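You operate a simulated robot arm through the tools that you are given. There is no shell and no other tool. Be economical: measure what you need, move in short steps, check, and stop when the job is done.

The job below is to be done with a simulated two-armed robot. You get a single attempt, and the scene is never put back.

TASK
Pick up the pot that says "Oat" from the teal bench top with one hand, pass it to the other hand and put it on the pale green table top. Set down upright: cup.

Only the result counts: the job must be done as asked and must still hold three seconds after the hand-in. Knocking over, shifting, dropping, spilling or breaking anything else fails it.

THE ROBOT
Two 7-joint arms with two-finger parallel grippers on one trunk, on a base that drives. Base frame: it is fixed to the floor where the robot stands at the start and does not move with it; the origin is under the middle of the robot, x ahead of it, y to its left, z up. Units: m, rad, N and s.
The left shoulder is at the start at [0.05, 0.158, 1.133], the right one opposite. With the tool pointing down near the work surface each hand reaches from about 0.2 to 0.66 m from the robot's upright axis, wherever it stands, measured 20 degrees to its own side. Places, roughly: pale green table top [0, 3.1, 0.8]. Payload 3.91 kg a hand.
The tool frame of a hand sits at the grasp point between the pads (the TCP): z along the fingers, y along the line on which they close. The tips reach 0.03 m beyond it. Largest opening 0.11 m; finger width 0.02, thickness 0.01; the body of the gripper, 0.048 by 0.112 m, starts 0.055 m behind the TCP.
Orientation is that of the tool frame in the base frame, as a unit quaternion [x, y, z, w]. With the fingers straight down and closing along the base's y, the tool's x points along the base's -x, its y along +y and its z along -z.

THE INTERFACE
- The arms move only by the tool drive_tool. It takes "left_steps", "right_steps" or both (then of equal length, played together; a hand with none holds still); each is a list of rows, each a list of 7 numbers: the opening in per cent of the stroke, from 0 (shut) to 100 (fully open), then the shift along the tool's x, y, z in units of 250 mm (1.0 is 250 mm), then the turn, a rotation vector about the tool's x, y, z in units of 180 degrees (1.0 is 180 degrees). In form: [[hand, x, y, z, ax, ay, az], ...]. A call has 1 to 8 rows; each row is the pose to reach, as a shift and turn from the pose commanded when the call began, along the tool's axes at that moment. A call with a number of a shift or a turn outside -1 to 1 is refused whole. Each row takes 0.2 s and may step no farther than 0.05 m and 0.15 rad from the row before; otherwise, or with a gripper value out of range, the whole call is refused. Where a pose cannot be reached the arm comes as near as it can. A force on the tool above 40 N (or 10 N above the force at the start of the call, whichever is more), or a blocked arm, ends the call early, and 0.2 s more pass. Each finger travels about 0.153 m/s and halts on what it meets, pressing with about 39 N; the grip force reading is that of the motor and also rises with nothing between the fingers. The clock runs only during rows and for 0.2 s after the last one: add rows that repeat a pose to give the fingers time. It gives the time, the measured TCP pose, the force on the tool (base axes), the opening and the grip force at its end, in the units of the frame above (readings bear some noise), with the torque about the TCP (base axes, N m) and any sound that the robot's microphone picked up, and new pictures: "show" is both (left out), scene, wrist or none (wrist: the cameras of the hands that moved).
- Cameras (640 x 400 px; columns grow to the right, rows downward): "scene" is now at [0.1201, 0.0408, 1.2682]; the picture's right is [0.46, -0.89, 0.00], its down [-0.52, -0.27, -0.81] and it looks along [0.72, 0.37, -0.58] (base axes); focal length 257 px, centre (320, 200). "left" rides on the left gripper at [0.072, -0.017, -0.103] in its tool frame; the picture's right is [0.23, 0.97, 0.00], its down [-0.76, 0.18, -0.62] and it looks along [-0.61, 0.14, 0.78] (tool axes); focal length 222 px, centre (320, 200). "right" rides on the right gripper at [0.072, 0.017, -0.103] in its tool frame; the picture's right is [-0.23, 0.97, 0.00], its down [-0.76, -0.18, -0.62] and it looks along [-0.61, -0.14, 0.78] (tool axes); focal length 222 px, centre (320, 200). There is no depth. A picture from a camera that has moved, and an enlarged one, comes with that camera's place and axes in the base frame and with its lens.
- raise_lower(by): slides the trunk up (or, below 0, down) by that many m; the arms and the scene camera ride with it, the base frame stays. It gives what a move gives, with no picture.
- roll_base(legs): drives the robot by 1 to 6 legs, each [ahead, turn to the left] in m and rad, along the robot's own axes; the way and the turn of a leg run together, so that a leg with both is an arc; at most 1.5 m and 3.142 rad a leg. The arms and the cameras ride along, it lands a little off, and it stops where it bumps. It gives what a move gives, and a new picture of the scene camera.
- head_to(pan, tilt): turns the head with the scene camera to pan (to the left, within 1.396 rad either way) and tilt (down, from -0.506 to 1.204), counted from straight ahead of the robot. It gives what a move gives, and a new picture of the scene camera.
- zoom(camera, box): a new picture of the part [left, top, right, bottom] of that camera's present view, enlarged. The clock stands still meanwhile.
- close_job(): hands the job in; it is judged then, once.

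Work in short steps. Places have to be worked out from the pictures, the camera data and where the tool is seen: move nearer, look again, correct. Check each grasp and each placing, and mend what went wrong. You have 120 turns and 260 pictures in all, those below and enlarged ones among them. Open the grippers and draw the arms clear of the work before you hand the job in, unless the task says otherwise; then end with one line.

The tools are called after "Emit:" by a JSON object that holds its "name" and its "arguments". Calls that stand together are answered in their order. drive_tool: Moves the arms, as the interface text tells. Its arguments: {"type":"object","properties":{"left_steps":{"type":"array"},"right_steps":{"type":"array"},"show":{"type":"string","enum":["both","scene","wrist","none"]}},"required":[]} The other tools are called the same way: raise_lower (by) slides the trunk up or down; roll_base (legs) drives the base; head_to (pan, tilt) turns the head that bears the scene camera; zoom (camera, box) takes an enlarged picture of a part of a camera's view; close_job () hands the job in.

At the start:

```text
t: 0.0
left_tcp_pos: [0.3383, 0.3937, 1.0427]
left_tcp_rot: [0.001, 1.0, 0.0, 0.001]
left_contact_force: [-0.5, -0.4, -0.9]
left_torque: [0.0, 0.01, 0.0]
left_finger_gap: 0.1098
left_grip_force: 0.0
right_tcp_pos: [0.2755, 0.0495, 1.0902]
right_tcp_rot: [0.0, 1.0, 0.0, 0.0]
right_contact_force: [0.4, -0.7, -1.0]
right_torque: [-0.02, 0.0, 0.01]
right_finger_gap: 0.11
right_grip_force: 0.1
trunk travel left (down, up): [-0.375, 0.107]
robot x, y, heading: [-0.0029, -0.0026, -0.002]
head pan, tilt: [0.478, 0.621]
```

scene: 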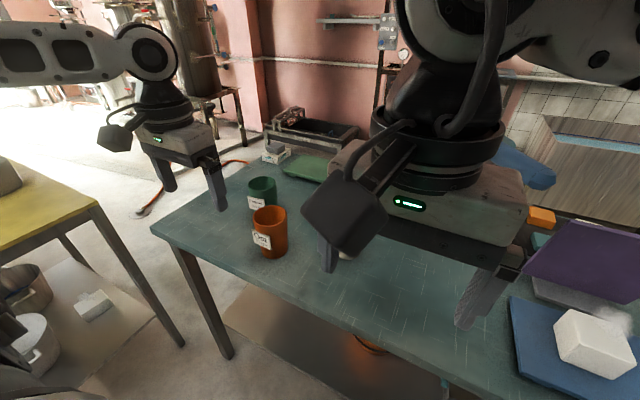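
right: 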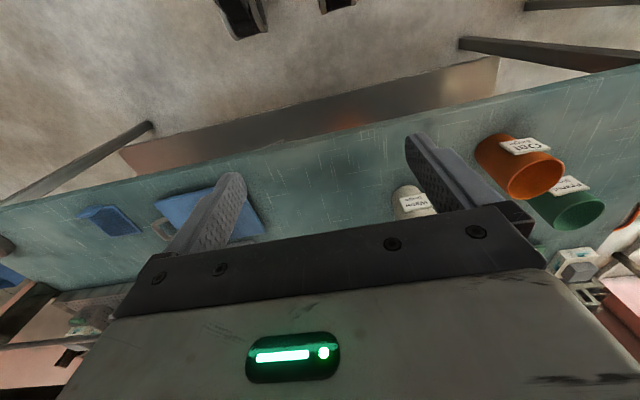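
left: 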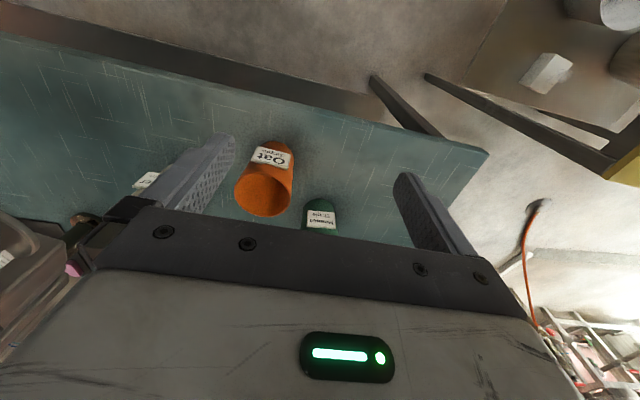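

The orange cup at roughly (0.46, 0.34), rim z about 0.91, seems to be "Oat". I'll enlarge the views to confirm the label and measure it better.

Emit:
{"name": "zoom", "arguments": {"camera": "scene", "box": [220, 160, 320, 270]}}

Emit:
{"name": "zoom", "arguments": {"camera": "left", "box": [200, 120, 360, 240]}}

```text
3.64 times, centred on (270, 215) of scene
camera zoom: at [0.1201, 0.0408, 1.2682], right [0.46, -0.89, 0.0], down [-0.52, -0.27, -0.81], along [0.72, 0.37, -0.58], focal length 934 px, centre (502, 146)
```

zoom: 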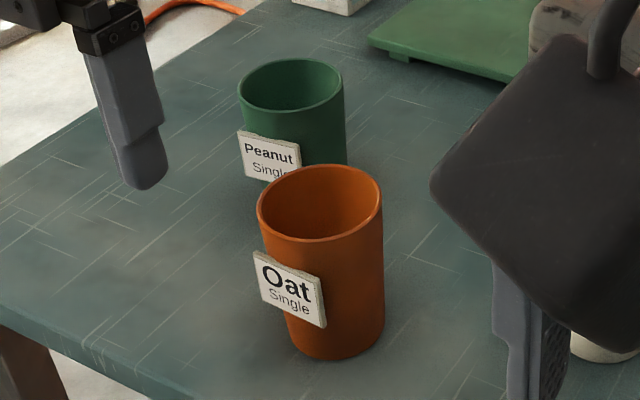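

```text
3.33 times, centred on (280, 180) of left
camera zoom: at [0.2665, 0.3767, 1.1459], right [-0.23, 0.97, 0.0], down [0.76, 0.18, 0.62], along [0.61, 0.14, -0.78], focal length 740 px, centre (453, 267)
```

zoom: 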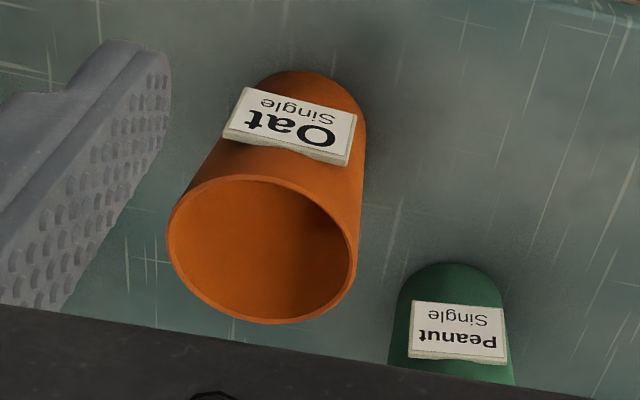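

Orange cup confirmed as "Oat": empty, tag facing the robot (-x), so closing along y is clear of it. I'll move the left hand above it at the current height and look.

Emit:
{"name": "drive_tool", "arguments": {"left_steps": [[100, -0.165, -0.067, 0, 0, 0, 0], [100, -0.33, -0.133, 0, 0, 0, 0], [100, -0.488, -0.2, 0, 0, 0, 0], [100, -0.488, -0.2, 0, 0, 0, 0]]}}

```text
t: 1.0
left_tcp_pos: [0.4602, 0.344, 1.0408]
left_tcp_rot: [0.001, 1.0, 0.0, 0.0]
left_contact_force: [0.0, 0.4, 0.6]
left_torque: [0.05, 0.02, 0.03]
left_finger_gap: 0.1101
left_grip_force: 0.1
right_tcp_pos: [0.275, 0.0499, 1.0901]
right_tcp_rot: [0.0, 1.0, 0.0, 0.0]
right_contact_force: [-0.2, 0.0, 0.9]
right_torque: [-0.01, -0.02, -0.01]
right_finger_gap: 0.1099
right_grip_force: 0.0
trunk travel left (down, up): [-0.375, 0.107]
robot x, y, heading: [0.0017, 0.0005, 0.001]
head pan, tilt: [0.478, 0.621]
camera scene: at [0.1198, 0.0409, 1.2682], right [0.46, -0.89, 0.0], down [-0.52, -0.27, -0.81], along [0.72, 0.37, -0.58], focal length 257 px, centre (320, 200)
camera left: at [0.3889, 0.3261, 1.1455], right [-0.23, 0.97, 0.0], down [0.76, 0.18, 0.62], along [0.61, 0.14, -0.78], focal length 222 px, centre (320, 200)
```

scene: 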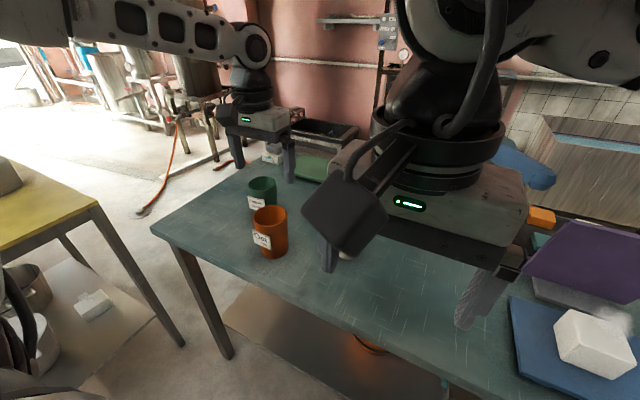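
left: 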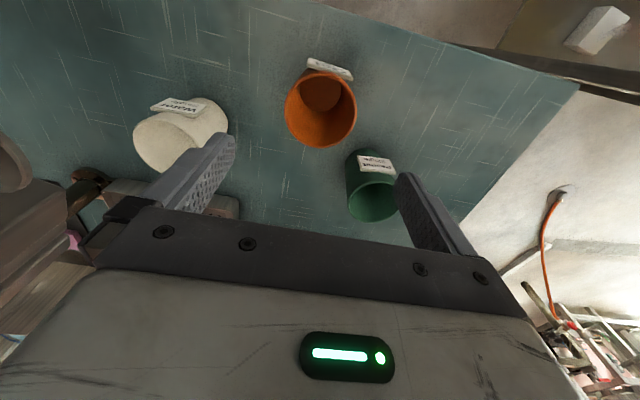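

Seen from above, the cup rim sits at about (0.456, 0.341, 0.918), between the open fingers. I'll lower to z about 0.905 without closing yet.

Emit:
{"name": "drive_tool", "arguments": {"left_steps": [[100, 0.012, -0.012, 0.14, 0, 0, 0], [100, 0.012, -0.012, 0.28, 0, 0, 0], [100, 0.012, -0.012, 0.42, 0, 0, 0], [100, 0.012, -0.012, 0.54, 0, 0, 0], [100, 0.012, -0.012, 0.54, 0, 0, 0]]}}

Emit:
{"name": "zoom", "arguments": {"camera": "scene", "box": [200, 130, 340, 270]}}

```text
t: 2.2
left_tcp_pos: [0.4575, 0.3397, 0.907]
left_tcp_rot: [-0.001, 1.0, 0.0, 0.0]
left_contact_force: [0.1, 0.5, -0.4]
left_torque: [-0.01, 0.01, 0.01]
left_finger_gap: 0.1098
left_grip_force: 0.1
right_tcp_pos: [0.2743, 0.0496, 1.0894]
right_tcp_rot: [0.0, 1.0, 0.0, 0.0]
right_contact_force: [-0.2, -0.6, -0.4]
right_torque: [0.0, -0.01, -0.01]
right_finger_gap: 0.11
right_grip_force: 0.0
trunk travel left (down, up): [-0.375, 0.107]
robot x, y, heading: [0.0014, -0.0013, 0.005]
head pan, tilt: [0.478, 0.621]
camera scene: at [0.12, 0.0408, 1.2682], right [0.46, -0.89, 0.0], down [-0.52, -0.27, -0.81], along [0.72, 0.37, -0.58], focal length 257 px, centre (320, 200)
camera left: at [0.3852, 0.323, 1.0106], right [-0.23, 0.97, 0.0], down [0.76, 0.18, 0.62], along [0.61, 0.14, -0.78], focal length 222 px, centre (320, 200)
```

scene: 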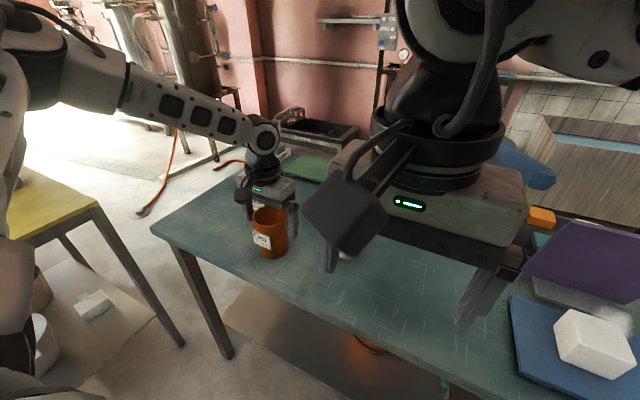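
left: 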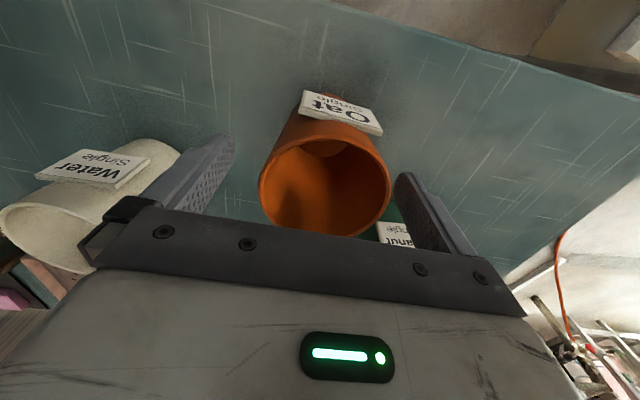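

```text
2.86 times, centred on (270, 200) of scene
camera zoom: at [0.12, 0.0408, 1.2682], right [0.46, -0.89, 0.0], down [-0.52, -0.27, -0.81], along [0.72, 0.37, -0.58], focal length 734 px, centre (463, 200)
```

zoom: 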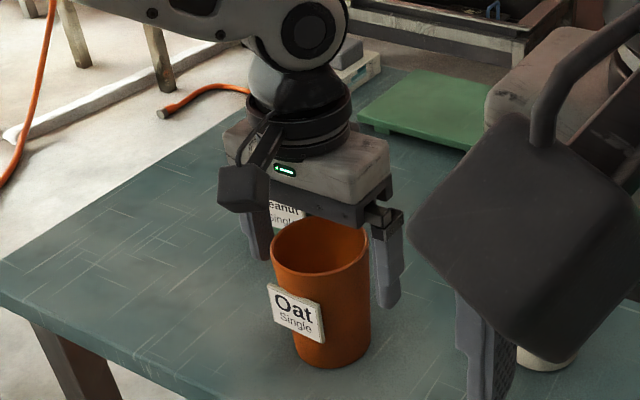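

Triangulating again puts the rim at about (0.457, 0.340, 0.908), centred between the fingers, with the table at about 0.79. I'll go down 1 cm more and close.

Emit:
{"name": "drive_tool", "arguments": {"left_steps": [[100, 0, 0, 0.04, 0, 0, 0], [0, 0, 0, 0.04, 0, 0, 0], [0, 0, 0, 0.04, 0, 0, 0], [0, 0, 0, 0.04, 0, 0, 0]]}}

Emit:
{"name": "zoom", "arguments": {"camera": "scene", "box": [200, 130, 340, 270]}}

```text
t: 3.2
left_tcp_pos: [0.4576, 0.3404, 0.8982]
left_tcp_rot: [0.001, 1.0, 0.0, 0.0]
left_contact_force: [0.7, 0.5, 0.2]
left_torque: [0.0, -0.03, 0.01]
left_finger_gap: 0.0746
left_grip_force: 39.0
right_tcp_pos: [0.2743, 0.0489, 1.0906]
right_tcp_rot: [0.0, 1.0, 0.0, 0.0]
right_contact_force: [0.9, -0.5, -0.5]
right_torque: [0.01, 0.02, 0.02]
right_finger_gap: 0.11
right_grip_force: 0.0
trunk travel left (down, up): [-0.375, 0.107]
robot x, y, heading: [-0.0023, 0.0028, 0.003]
head pan, tilt: [0.478, 0.621]
camera scene: at [0.1201, 0.0408, 1.2682], right [0.46, -0.89, 0.0], down [-0.52, -0.27, -0.81], along [0.72, 0.37, -0.58], focal length 257 px, centre (320, 200)
camera left: at [0.3853, 0.3228, 1.001], right [-0.23, 0.97, 0.0], down [0.76, 0.18, 0.62], along [0.61, 0.14, -0.78], focal length 222 px, centre (320, 200)
```

scene: 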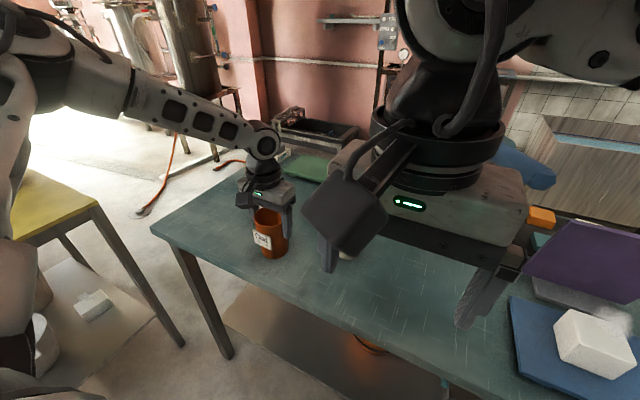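
left: 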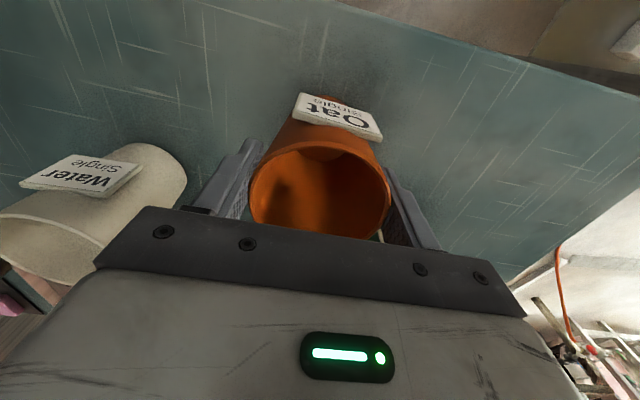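

```text
2.86 times, centred on (270, 200) of scene
camera zoom: at [0.1201, 0.0408, 1.2682], right [0.46, -0.89, 0.0], down [-0.52, -0.27, -0.81], along [0.72, 0.37, -0.58], focal length 734 px, centre (463, 200)
```

zoom: 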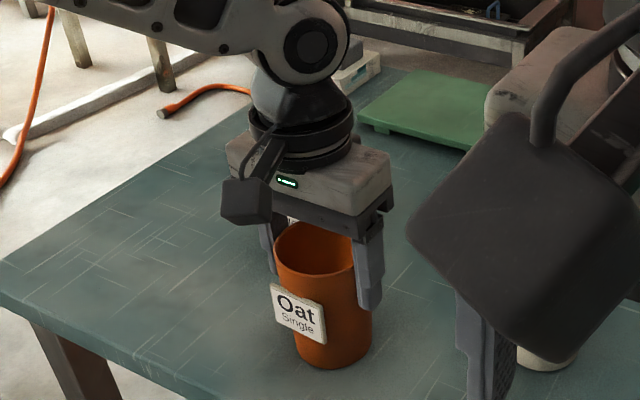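

Grip holds at 75 mm. I'll lift straight up 20 cm.

Emit:
{"name": "drive_tool", "arguments": {"left_steps": [[0, 0, 0, -0.08, 0, 0, 0], [0, 0, 0, -0.24, 0, 0, 0], [0, 0, 0, -0.4, 0, 0, 0], [0, 0, 0, -0.56, 0, 0, 0], [0, 0, 0, -0.72, 0, 0, 0], [0, 0, 0, -0.8, 0, 0, 0], [0, 0, 0, -0.8, 0, 0, 0]]}}

```text
t: 4.8
left_tcp_pos: [0.4562, 0.3416, 1.0979]
left_tcp_rot: [0.0, 1.0, 0.0, 0.0]
left_contact_force: [-0.7, 0.5, -0.4]
left_torque: [-0.03, 0.0, -0.03]
left_finger_gap: 0.0746
left_grip_force: 38.6
right_tcp_pos: [0.2757, 0.0503, 1.0903]
right_tcp_rot: [0.0, 1.0, 0.0, 0.0]
right_contact_force: [0.2, 0.0, 0.0]
right_torque: [-0.03, 0.02, 0.02]
right_finger_gap: 0.1099
right_grip_force: 0.1
trunk travel left (down, up): [-0.375, 0.107]
robot x, y, heading: [0.0021, 0.0021, 0.002]
head pan, tilt: [0.478, 0.621]
camera scene: at [0.1201, 0.0409, 1.2682], right [0.46, -0.89, 0.0], down [-0.52, -0.27, -0.81], along [0.72, 0.37, -0.58], focal length 257 px, centre (320, 200)
camera left: at [0.385, 0.3241, 1.2018], right [-0.23, 0.97, 0.0], down [0.76, 0.18, 0.62], along [0.61, 0.14, -0.78], focal length 222 px, centre (320, 200)
```

scene: 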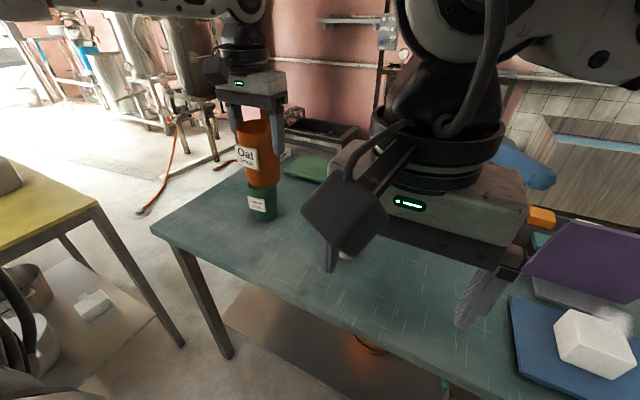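
left: 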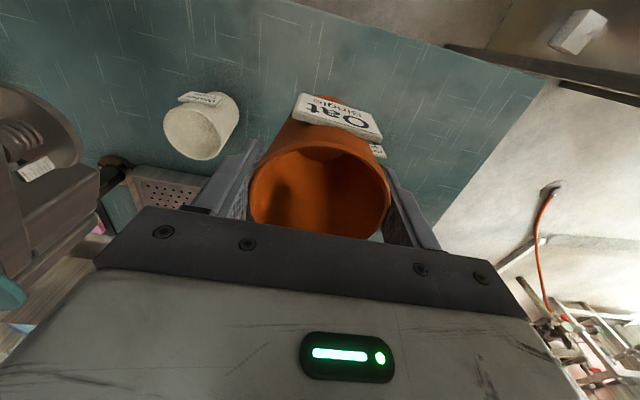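

Cup lifted cleanly. Now I'll yaw the left hand clockwise (in two calls, 90° total) so the tag and left camera face +y, and the right hand can come in from -y under it.

Emit:
{"name": "drive_tool", "arguments": {"left_steps": [[0, 0, 0, 0, 0, 0, 0.045], [0, 0, 0, 0, 0, 0, 0.09], [0, 0, 0, 0, 0, 0, 0.135], [0, 0, 0, 0, 0, 0, 0.18], [0, 0, 0, 0, 0, 0, 0.225], [0, 0, 0, 0, 0, 0, 0.27], [0, 0, 0, 0, 0, 0, 0.315], [0, 0, 0, 0, 0, 0, 0.36]], "show": "none"}}

Emit:
{"name": "drive_tool", "arguments": {"left_steps": [[0, 0, 0, 0, 0, 0, 0.04], [0, 0, 0, 0, 0, 0, 0.08], [0, 0, 0, 0, 0, 0, 0.12], [0, 0, 0, 0, 0, 0, 0.14], [0, 0, 0, 0, 0, 0, 0.14]], "show": "both"}}

```text
t: 6.6
left_tcp_pos: [0.457, 0.34, 1.0979]
left_tcp_rot: [0.538, 0.843, 0.0, 0.0]
left_contact_force: [-0.5, -0.6, -0.1]
left_torque: [-0.02, -0.01, 0.0]
left_finger_gap: 0.0742
left_grip_force: 38.7
right_tcp_pos: [0.2754, 0.0494, 1.0898]
right_tcp_rot: [0.0, 1.0, 0.0, 0.0]
right_contact_force: [0.1, 0.5, -0.7]
right_torque: [-0.03, -0.01, 0.01]
right_finger_gap: 0.1101
right_grip_force: 0.0
trunk travel left (down, up): [-0.375, 0.107]
robot x, y, heading: [0.0007, -0.002, 0.001]
head pan, tilt: [0.478, 0.621]
```

```text
t: 7.8
left_tcp_pos: [0.4564, 0.3407, 1.0974]
left_tcp_rot: [0.708, 0.706, 0.0, 0.0]
left_contact_force: [-0.5, -0.6, -0.6]
left_torque: [0.01, 0.01, 0.0]
left_finger_gap: 0.0743
left_grip_force: 39.7
right_tcp_pos: [0.2739, 0.0494, 1.0912]
right_tcp_rot: [0.0, 1.0, 0.0, 0.001]
right_contact_force: [0.4, -0.6, 0.3]
right_torque: [0.02, 0.0, 0.0]
right_finger_gap: 0.1101
right_grip_force: 0.0
trunk travel left (down, up): [-0.375, 0.107]
robot x, y, heading: [-0.0008, -0.0003, -0.002]
head pan, tilt: [0.478, 0.621]
camera scene: at [0.1201, 0.0408, 1.2682], right [0.46, -0.89, 0.0], down [-0.52, -0.27, -0.81], along [0.72, 0.37, -0.58], focal length 257 px, centre (320, 200)
camera left: at [0.4411, 0.4134, 1.2006], right [0.97, 0.23, 0.0], down [0.18, -0.76, 0.62], along [0.14, -0.61, -0.78], focal length 222 px, centre (320, 200)
```

scene: 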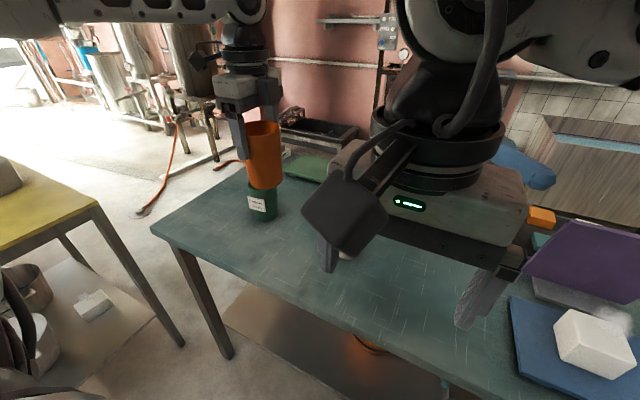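
left: 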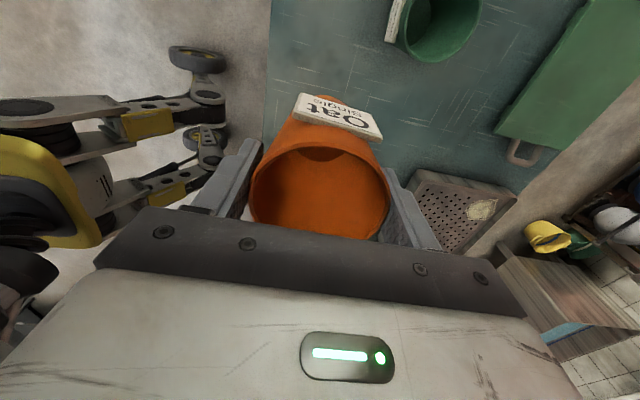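

Left hand now closes along x with the tag and camera toward +y. I'll swing the right hand (first half) toward a near-horizontal pose pointing +y, camera up, ending around (0.43, 0.08, 1.04).

Emit:
{"name": "drive_tool", "arguments": {"right_steps": [[100, -0.0886, 0.0171, 0.0286, -0.02305, 0.02305, 0.03004], [100, -0.1772, 0.0342, 0.0572, -0.0461, 0.0461, 0.06008], [100, -0.2658, 0.0513, 0.0858, -0.06915, 0.06915, 0.09012], [100, -0.3544, 0.0684, 0.1144, -0.0922, 0.0922, 0.12016], [100, -0.443, 0.0855, 0.143, -0.11525, 0.11525, 0.1502], [100, -0.5316, 0.1026, 0.1716, -0.1383, 0.1383, 0.18024], [100, -0.62, 0.12, 0.2, -0.16135, 0.16135, 0.21028]]}}

```text
t: 9.4
left_tcp_pos: [0.4556, 0.3421, 1.0969]
left_tcp_rot: [0.707, 0.707, 0.0, 0.0]
left_contact_force: [1.1, -0.2, -0.6]
left_torque: [0.01, 0.04, 0.0]
left_finger_gap: 0.0744
left_grip_force: 39.4
right_tcp_pos: [0.4131, 0.0855, 1.0527]
right_tcp_rot: [0.29, 0.898, 0.237, -0.231]
right_contact_force: [-12.7, 6.3, 10.0]
right_torque: [-1.6, -1.73, -0.96]
right_finger_gap: 0.1101
right_grip_force: 0.1
trunk travel left (down, up): [-0.375, 0.107]
robot x, y, heading: [0.0023, -0.0024, -0.003]
head pan, tilt: [0.478, 0.621]
stopped in row 7 (right hand): the force on the tool passed its limit at 48 N (the readings are from after the stop); the commanded pose is now the measured one
camera scene: at [0.1187, 0.0414, 1.2684], right [0.46, -0.89, 0.0], down [-0.52, -0.27, -0.81], along [0.72, 0.37, -0.58], focal length 257 px, centre (320, 200)
camera right: at [0.4008, 0.0688, 1.1782], right [0.78, 0.61, 0.16], down [0.61, -0.79, 0.01], along [0.13, 0.09, -0.99], focal length 222 px, centre (320, 200)
```

scene: 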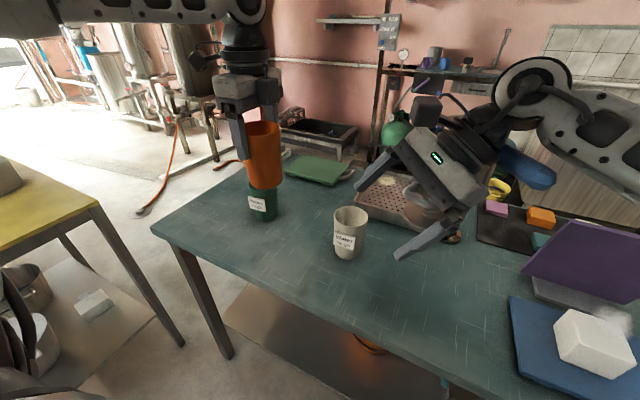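
right: 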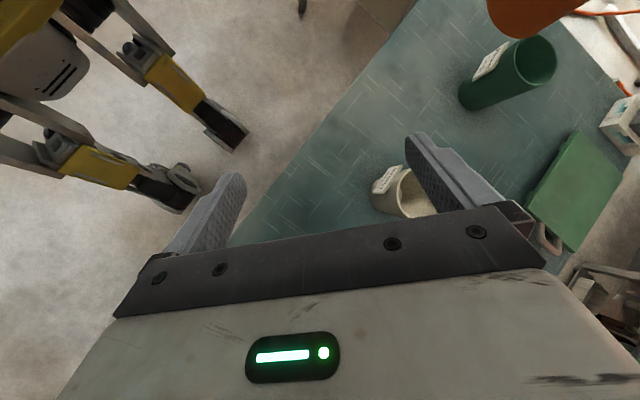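

The right hand met something near its wrist (about (0.45, -0.01, 1.15)). Before moving I'll look that way.

Emit:
{"name": "zoom", "arguments": {"camera": "scene", "box": [340, 60, 640, 270]}}

Emit:
{"name": "head_to", "arguments": {"pan": -0.1, "tilt": 0.4}}

```text
1.90 times, centred on (490, 165) of scene
camera zoom: at [0.1187, 0.0414, 1.2684], right [0.46, -0.89, 0.0], down [-0.52, -0.27, -0.81], along [0.72, 0.37, -0.58], focal length 490 px, centre (-4, 267)
```

zoom: 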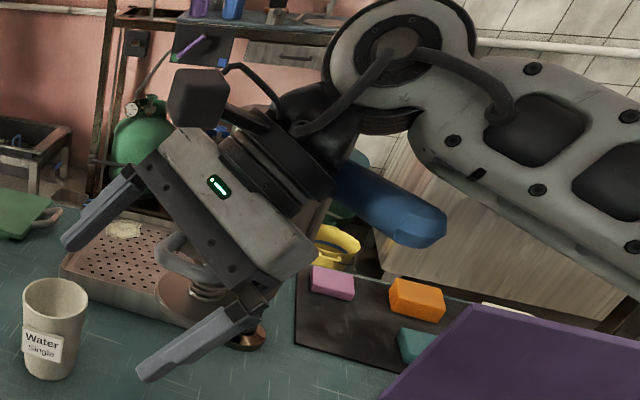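

```text
t: 10.4
left_tcp_pos: [0.4538, 0.3431, 1.0975]
left_tcp_rot: [0.707, 0.707, 0.001, 0.003]
left_contact_force: [-0.4, -0.1, -1.0]
left_torque: [0.0, 0.01, 0.03]
left_finger_gap: 0.0745
left_grip_force: 38.8
right_tcp_pos: [0.415, 0.0844, 1.0523]
right_tcp_rot: [0.293, 0.897, 0.236, -0.23]
right_contact_force: [-11.2, 15.1, 22.3]
right_torque: [-3.57, -2.19, -0.26]
right_finger_gap: 0.11
right_grip_force: 0.1
trunk travel left (down, up): [-0.375, 0.107]
robot x, y, heading: [-0.0, 0.0011, 0.002]
head pan, tilt: [-0.099, 0.4]
camera scene: at [0.131, -0.0063, 1.2889], right [-0.1, -1.0, 0.0], down [-0.38, 0.04, -0.92], along [0.92, -0.09, -0.39], focal length 257 px, centre (320, 200)
```

scene: 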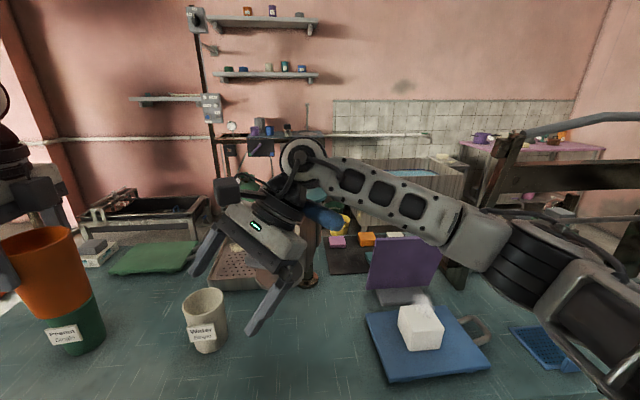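

There's an espresso machine behind the right hand that the wrist is pressing. I'll back off toward the robot (-x, slightly up).

Emit:
{"name": "drive_tool", "arguments": {"right_steps": [[100, 0.09, -0.055, 0.004, 0, 0, 0], [100, 0.2, -0.12, 0.009, 0, 0, 0], [100, 0.354, -0.219, 0.016, 0, 0, 0], [100, 0.354, -0.219, 0.016, 0, 0, 0]]}}

```text
t: 11.4
left_tcp_pos: [0.4571, 0.3407, 1.0959]
left_tcp_rot: [0.707, 0.707, 0.0, 0.0]
left_contact_force: [-0.3, -0.1, -0.5]
left_torque: [0.03, 0.01, -0.01]
left_finger_gap: 0.0747
left_grip_force: 39.1
right_tcp_pos: [0.3174, 0.0816, 1.079]
right_tcp_rot: [0.296, 0.896, 0.236, -0.233]
right_contact_force: [-0.3, 0.2, 0.5]
right_torque: [-0.03, -0.02, -0.02]
right_finger_gap: 0.1099
right_grip_force: 0.1
trunk travel left (down, up): [-0.375, 0.107]
robot x, y, heading: [-0.0001, 0.0003, 0.002]
head pan, tilt: [-0.099, 0.4]
camera scene: at [0.1345, -0.0087, 1.2882], right [-0.1, -1.0, 0.0], down [-0.39, 0.04, -0.92], along [0.92, -0.09, -0.39], focal length 257 px, centre (320, 200)
camera right: at [0.3048, 0.0667, 1.2049], right [0.79, 0.6, 0.15], down [0.61, -0.8, 0.01], along [0.13, 0.08, -0.99], focal length 222 px, centre (320, 200)
```

scene: 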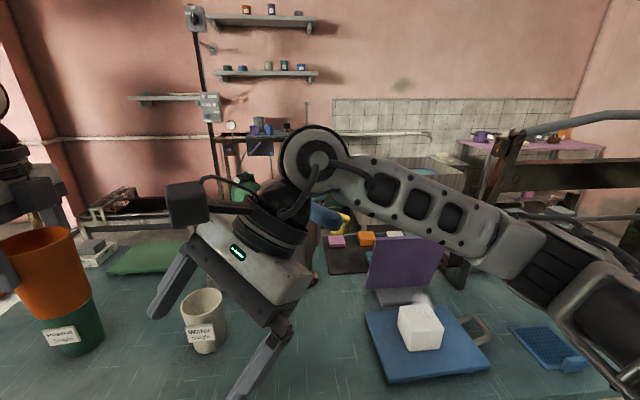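
right: 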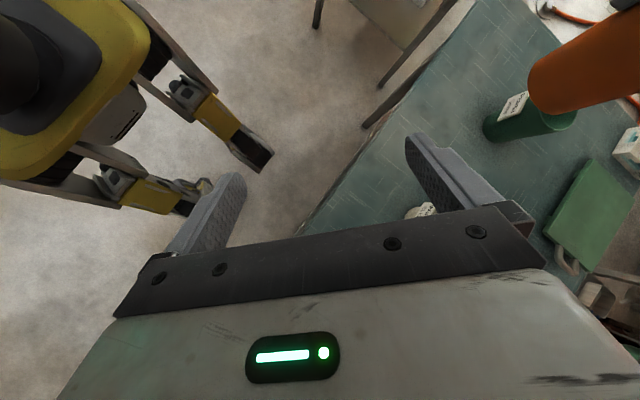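

Free now, and the machine and bench items look unmoved. I'll look to both sides to plan backing the robot off the bench and driving to the green table.

Emit:
{"name": "head_to", "arguments": {"pan": 1.39, "tilt": 0.35}}

Emit:
{"name": "head_to", "arguments": {"pan": -1.39, "tilt": 0.45}}

```text
t: 13.0
left_tcp_pos: [0.4553, 0.3417, 1.0976]
left_tcp_rot: [0.707, 0.707, 0.0, 0.0]
left_contact_force: [0.2, -0.2, -0.4]
left_torque: [-0.01, 0.0, 0.0]
left_finger_gap: 0.0743
left_grip_force: 38.9
right_tcp_pos: [0.3157, 0.0828, 1.079]
right_tcp_rot: [0.295, 0.896, 0.237, -0.232]
right_contact_force: [-1.0, -0.2, 0.5]
right_torque: [0.03, -0.02, -0.04]
right_finger_gap: 0.1098
right_grip_force: 0.0
trunk travel left (down, up): [-0.375, 0.107]
robot x, y, heading: [-0.0003, 0.0009, 0.0]
head pan, tilt: [1.389, 0.351]
camera scene: at [0.0589, 0.0921, 1.2928], right [0.98, -0.18, 0.0], down [-0.06, -0.34, -0.94], along [0.17, 0.92, -0.34], focal length 257 px, centre (320, 200)
```

scene: 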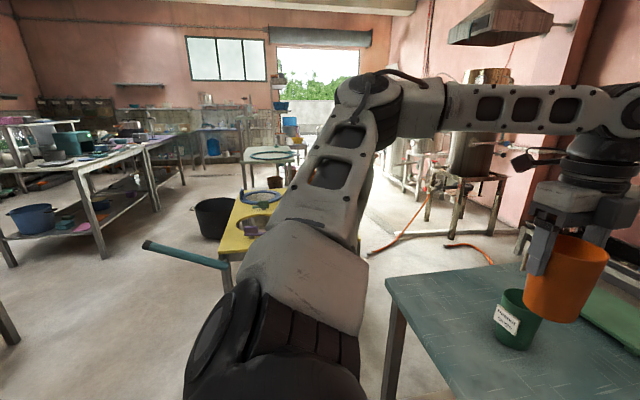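

```text
t: 15.4
left_tcp_pos: [0.4573, 0.3417, 1.0972]
left_tcp_rot: [0.707, 0.707, 0.0, 0.0]
left_contact_force: [0.2, 0.1, -1.3]
left_torque: [0.0, -0.02, 0.04]
left_finger_gap: 0.0743
left_grip_force: 39.1
right_tcp_pos: [0.317, 0.0827, 1.0795]
right_tcp_rot: [0.294, 0.896, 0.237, -0.233]
right_contact_force: [-1.2, -0.3, 0.2]
right_torque: [-0.01, 0.02, 0.01]
right_finger_gap: 0.1101
right_grip_force: 0.0
trunk travel left (down, up): [-0.375, 0.107]
robot x, y, heading: [-0.0001, -0.0003, -0.0]
head pan, tilt: [-1.389, 0.45]
camera scene: at [0.0587, -0.0899, 1.2836], right [-0.98, -0.18, 0.0], down [-0.08, 0.43, -0.9], along [0.16, -0.89, -0.44], focal length 257 px, centre (320, 200)
```

scene: 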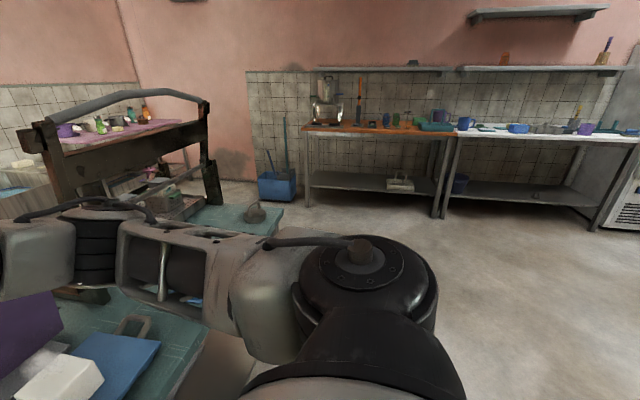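

Route will be: back up, turn left, go up the corridor at x about -0.9 past the yellow table. First I'll back off 0.3 m to free space for the handover, with the head looking left-back.

Emit:
{"name": "roll_base", "arguments": {"legs": [[-0.3, 0]]}}

Emit:
{"name": "head_to", "arguments": {"pan": 0.5, "tilt": 0.62}}

```text
t: 17.5
left_tcp_pos: [0.1558, 0.3408, 1.0973]
left_tcp_rot: [0.707, 0.707, 0.0, 0.0]
left_contact_force: [0.4, -0.2, -0.4]
left_torque: [0.0, 0.0, 0.02]
left_finger_gap: 0.0744
left_grip_force: 38.9
right_tcp_pos: [0.0165, 0.0837, 1.0799]
right_tcp_rot: [0.295, 0.896, 0.236, -0.232]
right_contact_force: [0.5, 0.5, -0.3]
right_torque: [0.0, 0.01, 0.0]
right_finger_gap: 0.1101
right_grip_force: 0.0
trunk travel left (down, up): [-0.375, 0.107]
robot x, y, heading: [-0.3021, -0.001, 0.001]
head pan, tilt: [-1.389, 0.45]
camera scene: at [-0.2414, -0.0901, 1.2837], right [-0.98, -0.18, 0.0], down [-0.08, 0.43, -0.9], along [0.16, -0.89, -0.44], focal length 257 px, centre (320, 200)
```

scene: 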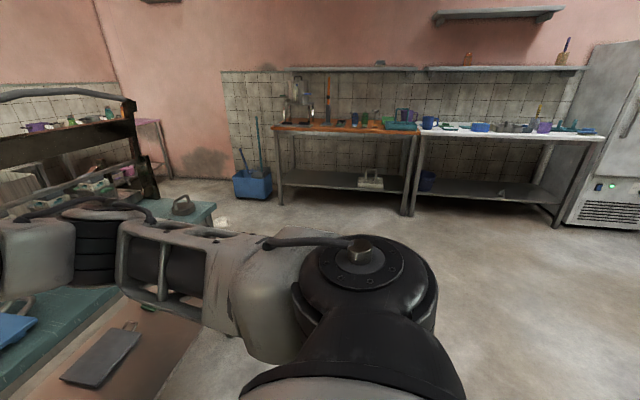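

```text
t: 19.3
left_tcp_pos: [0.156, 0.3422, 1.0963]
left_tcp_rot: [0.706, 0.708, -0.001, 0.0]
left_contact_force: [0.2, -0.3, -1.0]
left_torque: [-0.03, -0.02, 0.02]
left_finger_gap: 0.0746
left_grip_force: 39.0
right_tcp_pos: [0.0162, 0.0826, 1.0786]
right_tcp_rot: [0.294, 0.896, 0.237, -0.233]
right_contact_force: [-0.5, 0.5, -0.2]
right_torque: [0.02, 0.01, 0.01]
right_finger_gap: 0.11
right_grip_force: 0.1
trunk travel left (down, up): [-0.375, 0.107]
robot x, y, heading: [-0.3024, 0.0007, -0.003]
head pan, tilt: [0.499, 0.62]
camera scene: at [-0.1806, 0.0424, 1.2684], right [0.48, -0.88, 0.0], down [-0.51, -0.28, -0.81], along [0.71, 0.39, -0.58], focal length 257 px, centre (320, 200)
```

scene: 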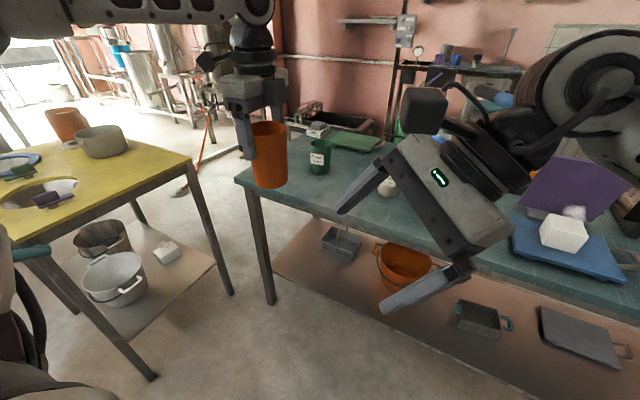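

Now clear of the machine. I'll finish rotating the right hand to its near-horizontal pose, to about (0.157, 0.19, 1.04), 15 cm short of the cup.

Emit:
{"name": "drive_tool", "arguments": {"right_steps": [[100, -0.0391, 0.0775, 0.0256, -0.02138, 0.02066, 0.02824], [100, -0.0782, 0.155, 0.0512, -0.04276, 0.04132, 0.05648], [100, -0.1173, 0.2325, 0.0768, -0.06414, 0.06198, 0.08472], [100, -0.1564, 0.31, 0.1024, -0.08552, 0.08264, 0.11296], [100, -0.1955, 0.3875, 0.128, -0.1069, 0.1033, 0.1412], [100, -0.2346, 0.465, 0.1536, -0.12828, 0.12396, 0.16944], [100, -0.2737, 0.5425, 0.1792, -0.14966, 0.14462, 0.19768], [100, -0.313, 0.62, 0.205, -0.171, 0.1653, 0.2259]]}}

```text
t: 21.1
left_tcp_pos: [0.1566, 0.3416, 1.0971]
left_tcp_rot: [0.707, 0.707, 0.001, 0.0]
left_contact_force: [0.4, 0.0, -0.5]
left_torque: [0.0, -0.03, -0.02]
left_finger_gap: 0.0743
left_grip_force: 39.1
right_tcp_pos: [0.1598, 0.1911, 1.04]
right_tcp_rot: [0.562, 0.561, 0.43, -0.43]
right_contact_force: [0.7, 0.6, -0.7]
right_torque: [-0.01, -0.01, -0.02]
right_finger_gap: 0.1099
right_grip_force: 0.1
trunk travel left (down, up): [-0.375, 0.107]
robot x, y, heading: [-0.3, 0.0002, -0.002]
head pan, tilt: [0.499, 0.62]
camera scene: at [-0.1805, 0.0426, 1.2684], right [0.48, -0.88, 0.0], down [-0.51, -0.28, -0.81], along [0.71, 0.39, -0.58], focal length 257 px, centre (320, 200)
camera right: at [0.1759, 0.1088, 1.1369], right [0.97, -0.06, -0.22], down [-0.18, -0.8, -0.57], along [-0.14, 0.6, -0.79], focal length 222 px, centre (320, 200)
```

scene: 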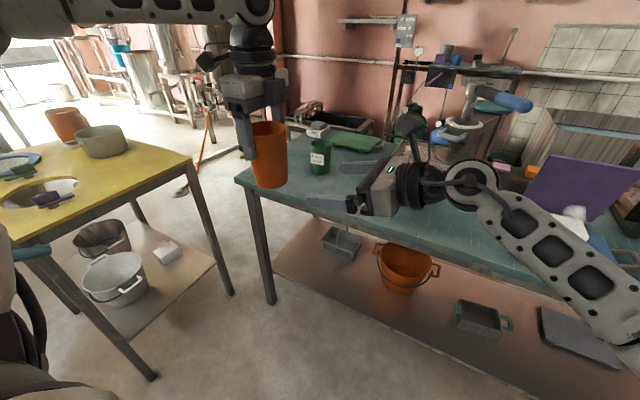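
right: 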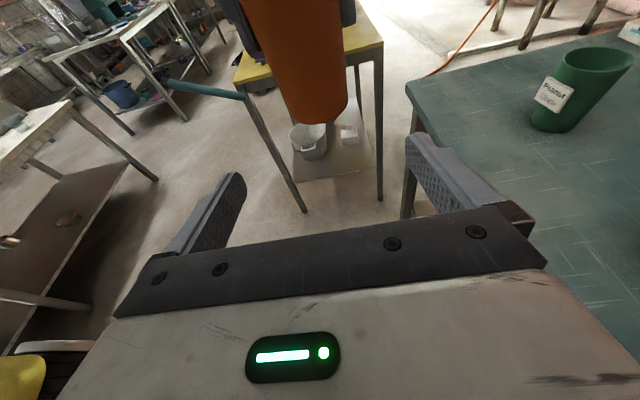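

The right hand is posed well, and its fingers will pass either side of the cup below the left fingertips (tips at 1.067, cup base about 1.0). I'll advance most of the way and look.

Emit:
{"name": "drive_tool", "arguments": {"right_steps": [[100, 0.037, -0.012, 0.139, 0, 0, 0], [100, 0.075, -0.012, 0.278, 0, 0, 0], [100, 0.1, -0.012, 0.38, 0, 0, 0], [100, 0.1, -0.012, 0.38, 0, 0, 0]]}}

Emit:
{"name": "zoom", "arguments": {"camera": "scene", "box": [200, 90, 400, 230]}}

```text
t: 22.1
left_tcp_pos: [0.1553, 0.3433, 1.0977]
left_tcp_rot: [0.707, 0.707, 0.0, 0.0]
left_contact_force: [-0.1, 0.1, -0.4]
left_torque: [0.03, -0.01, -0.01]
left_finger_gap: 0.0745
left_grip_force: 39.4
right_tcp_pos: [0.1569, 0.2899, 1.0399]
right_tcp_rot: [0.562, 0.562, 0.43, -0.429]
right_contact_force: [-0.1, 0.0, -0.2]
right_torque: [-0.02, 0.0, 0.0]
right_finger_gap: 0.11
right_grip_force: 0.1
trunk travel left (down, up): [-0.375, 0.107]
robot x, y, heading: [-0.3026, 0.0001, 0.002]
head pan, tilt: [0.499, 0.62]
camera scene: at [-0.1806, 0.0423, 1.2684], right [0.48, -0.88, 0.0], down [-0.51, -0.28, -0.81], along [0.71, 0.39, -0.58], focal length 257 px, centre (320, 200)
camera right: at [0.1731, 0.2076, 1.1364], right [0.97, -0.06, -0.22], down [-0.18, -0.8, -0.57], along [-0.14, 0.6, -0.79], focal length 222 px, centre (320, 200)
```

scene: 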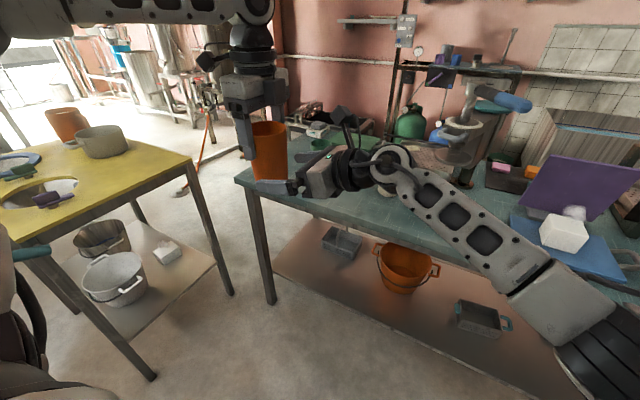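
right: 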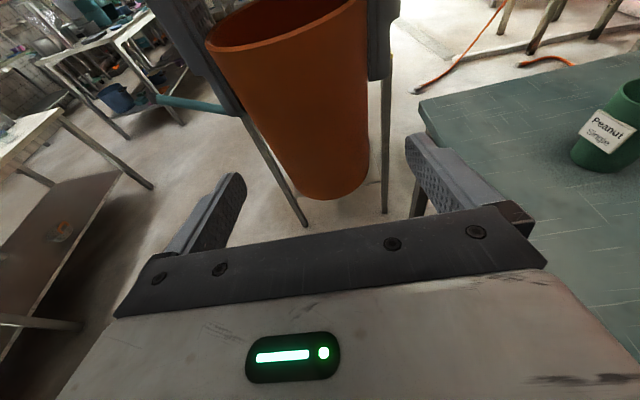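

```text
2.86 times, centred on (300, 160) of scene
camera zoom: at [-0.1806, 0.0423, 1.2684], right [0.48, -0.88, 0.0], down [-0.51, -0.28, -0.81], along [0.71, 0.39, -0.58], focal length 734 px, centre (377, 314)
```

zoom: 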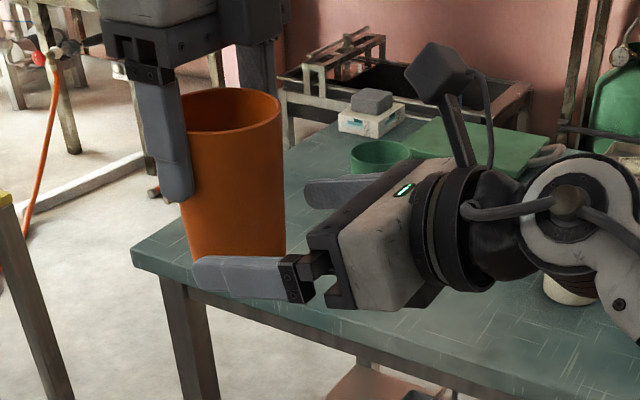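

Alignment looks good: the right fingers straddle the lower cup, clear of the left fingertips. I'll advance the last 4.5 cm, then close the right hand.

Emit:
{"name": "drive_tool", "arguments": {"right_steps": [[100, 0.0235, 0, 0.087, 0, 0, 0], [100, 0.047, 0, 0.174, 0, 0, 0], [100, 0.047, 0, 0.174, 0, 0, 0]]}}

Emit:
{"name": "zoom", "arguments": {"camera": "scene", "box": [200, 90, 400, 230]}}

```text
t: 22.9
left_tcp_pos: [0.1567, 0.3406, 1.0974]
left_tcp_rot: [0.707, 0.708, 0.0, 0.0]
left_contact_force: [-0.4, 0.5, -0.2]
left_torque: [0.0, 0.01, 0.01]
left_finger_gap: 0.0744
left_grip_force: 39.1
right_tcp_pos: [0.1556, 0.3342, 1.0403]
right_tcp_rot: [0.561, 0.562, 0.43, -0.429]
right_contact_force: [0.1, 0.4, -0.2]
right_torque: [0.01, 0.0, -0.02]
right_finger_gap: 0.1101
right_grip_force: 0.1
trunk travel left (down, up): [-0.375, 0.107]
robot x, y, heading: [-0.3015, -0.0006, -0.001]
head pan, tilt: [0.499, 0.62]
camera scene: at [-0.1805, 0.0423, 1.2684], right [0.48, -0.88, 0.0], down [-0.51, -0.28, -0.81], along [0.71, 0.39, -0.58], focal length 257 px, centre (320, 200)
camera right: at [0.1717, 0.2526, 1.1371], right [0.97, -0.06, -0.22], down [-0.18, -0.8, -0.57], along [-0.14, 0.6, -0.79], focal length 222 px, centre (320, 200)
```

scene: 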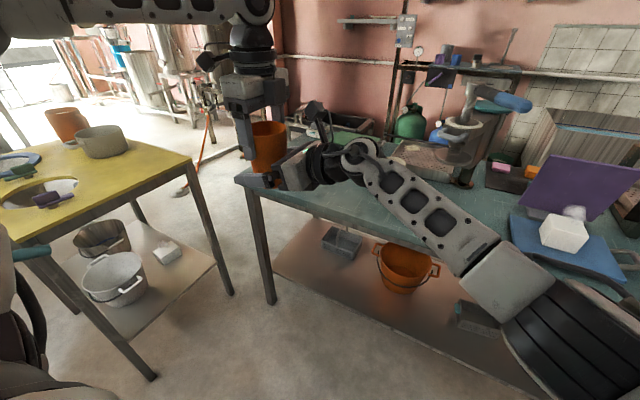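
right: 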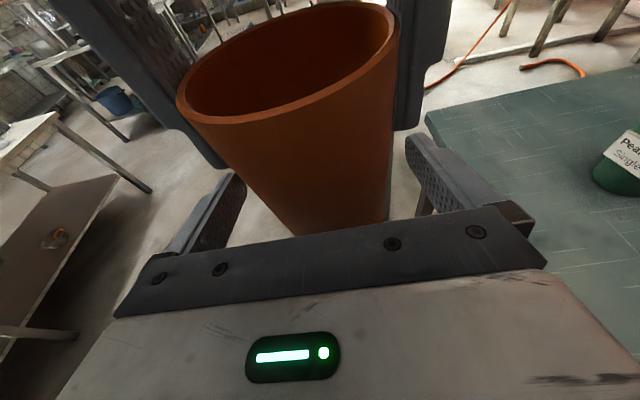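

```text
2.86 times, centred on (300, 160) of scene
camera zoom: at [-0.1805, 0.0423, 1.2684], right [0.48, -0.88, 0.0], down [-0.51, -0.28, -0.81], along [0.71, 0.39, -0.58], focal length 734 px, centre (377, 314)
```

zoom: 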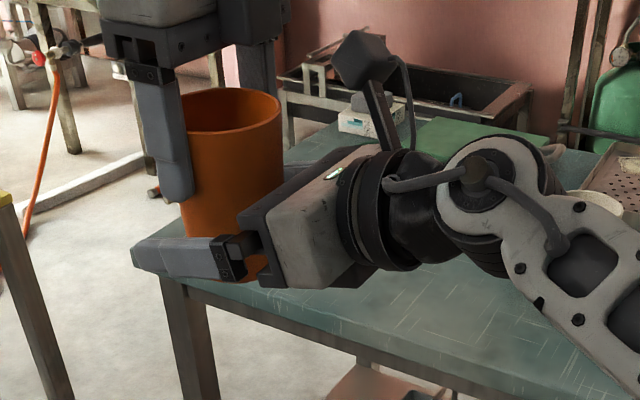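

Fingers are around the lower cup with no contact. Closing the right hand.

Emit:
{"name": "drive_tool", "arguments": {"right_steps": [[0, 0, 0, 0, 0, 0, 0], [0, 0, 0, 0, 0, 0, 0], [0, 0, 0, 0, 0, 0, 0]]}}

```text
t: 23.7
left_tcp_pos: [0.1548, 0.3408, 1.0979]
left_tcp_rot: [0.708, 0.707, -0.003, -0.001]
left_contact_force: [-19.4, -10.5, 0.7]
left_torque: [-0.15, 0.8, -0.12]
left_finger_gap: 0.0746
left_grip_force: 39.0
right_tcp_pos: [0.1567, 0.3326, 1.0404]
right_tcp_rot: [0.563, 0.56, 0.431, -0.428]
right_contact_force: [18.6, 9.6, -2.0]
right_torque: [-0.45, 0.29, -0.06]
right_finger_gap: 0.0677
right_grip_force: 39.2
trunk travel left (down, up): [-0.375, 0.107]
robot x, y, heading: [-0.3003, -0.0011, 0.001]
head pan, tilt: [0.499, 0.62]
camera scene: at [-0.1806, 0.0424, 1.2684], right [0.48, -0.88, 0.0], down [-0.51, -0.28, -0.81], along [0.71, 0.39, -0.58], focal length 257 px, centre (320, 200)
camera right: at [0.1733, 0.2517, 1.1366], right [0.97, -0.06, -0.22], down [-0.18, -0.8, -0.57], along [-0.14, 0.6, -0.79], focal length 222 px, centre (320, 200)
```

scene: 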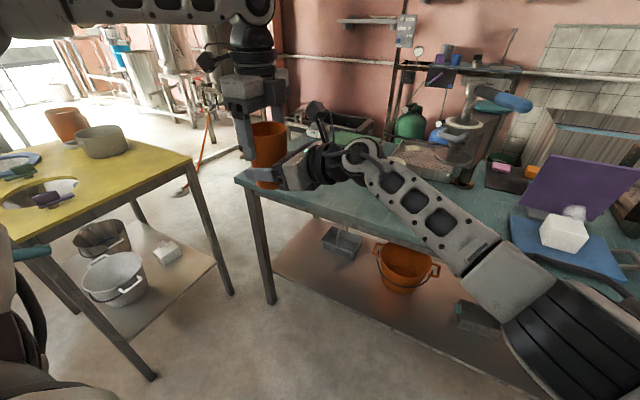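
right: 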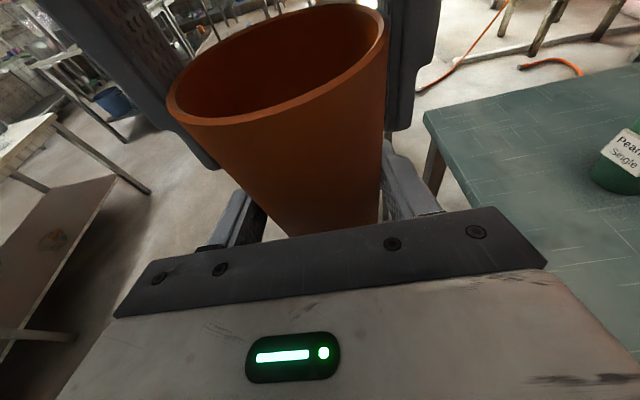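

Both hands hold the cup (right at 68 mm). Releasing the left hand in place.

Emit:
{"name": "drive_tool", "arguments": {"left_steps": [[80, 0, 0, 0, 0, 0, 0], [100, 0, 0, 0, 0, 0, 0], [100, 0, 0, 0, 0, 0, 0]]}}

```text
t: 24.5
left_tcp_pos: [0.1572, 0.3408, 1.0967]
left_tcp_rot: [0.706, 0.708, 0.0, 0.0]
left_contact_force: [-0.3, -0.5, -0.2]
left_torque: [-0.01, -0.03, -0.02]
left_finger_gap: 0.1099
left_grip_force: 0.1
right_tcp_pos: [0.1534, 0.333, 1.0387]
right_tcp_rot: [0.561, 0.563, 0.429, -0.429]
right_contact_force: [0.4, 0.8, 0.1]
right_torque: [-0.02, 0.0, 0.01]
right_finger_gap: 0.0678
right_grip_force: 39.2
trunk travel left (down, up): [-0.375, 0.107]
robot x, y, heading: [-0.2984, 0.0007, 0.008]
head pan, tilt: [0.499, 0.62]
camera scene: at [-0.1806, 0.0424, 1.2684], right [0.48, -0.88, 0.0], down [-0.51, -0.28, -0.81], along [0.71, 0.39, -0.58], focal length 257 px, centre (320, 200)
camera left: at [0.1408, 0.4138, 1.2005], right [0.97, 0.23, 0.0], down [0.18, -0.76, 0.62], along [0.14, -0.61, -0.78], focal length 222 px, centre (320, 200)
```

scene: 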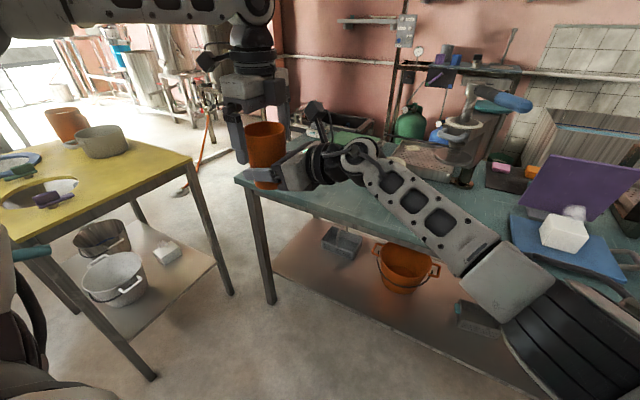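
left: 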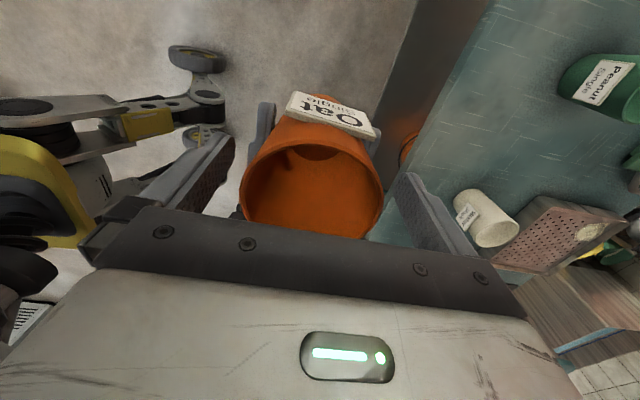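

The right hand holds alone. I'll raise the left hand 13 cm clear, then tuck it back to the robot's left side.

Emit:
{"name": "drive_tool", "arguments": {"left_steps": [[100, 0, 0, -0.15, 0, 0, 0], [100, 0, 0, -0.34, 0, 0, 0], [100, 0, 0, -0.52, 0, 0, 0], [100, 0.12, 0, -0.52, 0, 0, 0], [100, 0.24, -0.12, -0.52, 0, 0, 0], [100, 0.3, -0.3, -0.52, 0, 0, 0], [100, 0.3, -0.48, -0.52, 0, 0, 0], [100, 0.3, -0.6, -0.52, 0, 0, 0]]}}

```text
t: 26.3
left_tcp_pos: [0.0061, 0.4163, 1.2277]
left_tcp_rot: [0.706, 0.708, 0.0, 0.0]
left_contact_force: [1.0, -0.4, 0.6]
left_torque: [0.01, -0.02, -0.04]
left_finger_gap: 0.1103
left_grip_force: 0.0
right_tcp_pos: [0.155, 0.3341, 1.0402]
right_tcp_rot: [0.561, 0.562, 0.43, -0.429]
right_contact_force: [0.2, 0.2, 0.2]
right_torque: [-0.02, -0.02, 0.0]
right_finger_gap: 0.0676
right_grip_force: 38.8
trunk travel left (down, up): [-0.375, 0.107]
robot x, y, heading: [-0.3002, 0.0018, 0.002]
head pan, tilt: [0.499, 0.62]
camera scene: at [-0.181, 0.0424, 1.2684], right [0.48, -0.88, 0.0], down [-0.51, -0.28, -0.81], along [0.71, 0.39, -0.58], focal length 257 px, centre (320, 200)
camera left: at [-0.01, 0.4884, 1.3306], right [0.97, 0.23, 0.0], down [0.18, -0.76, 0.62], along [0.14, -0.61, -0.78], focal length 222 px, centre (320, 200)
```

scene: 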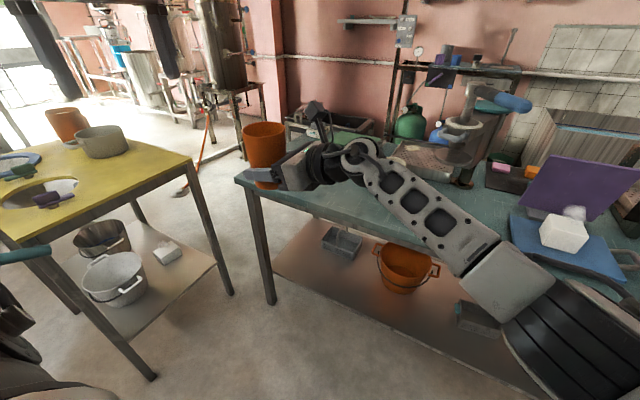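
left: 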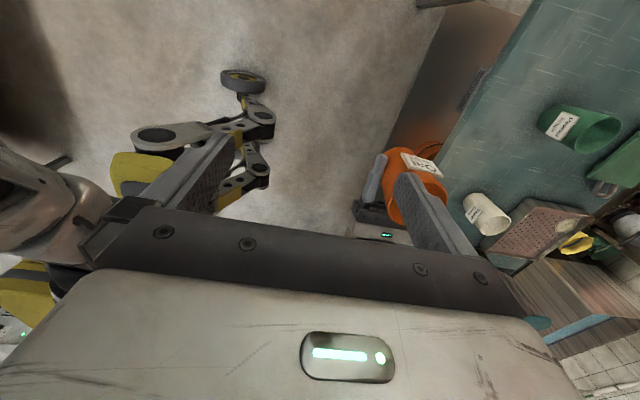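

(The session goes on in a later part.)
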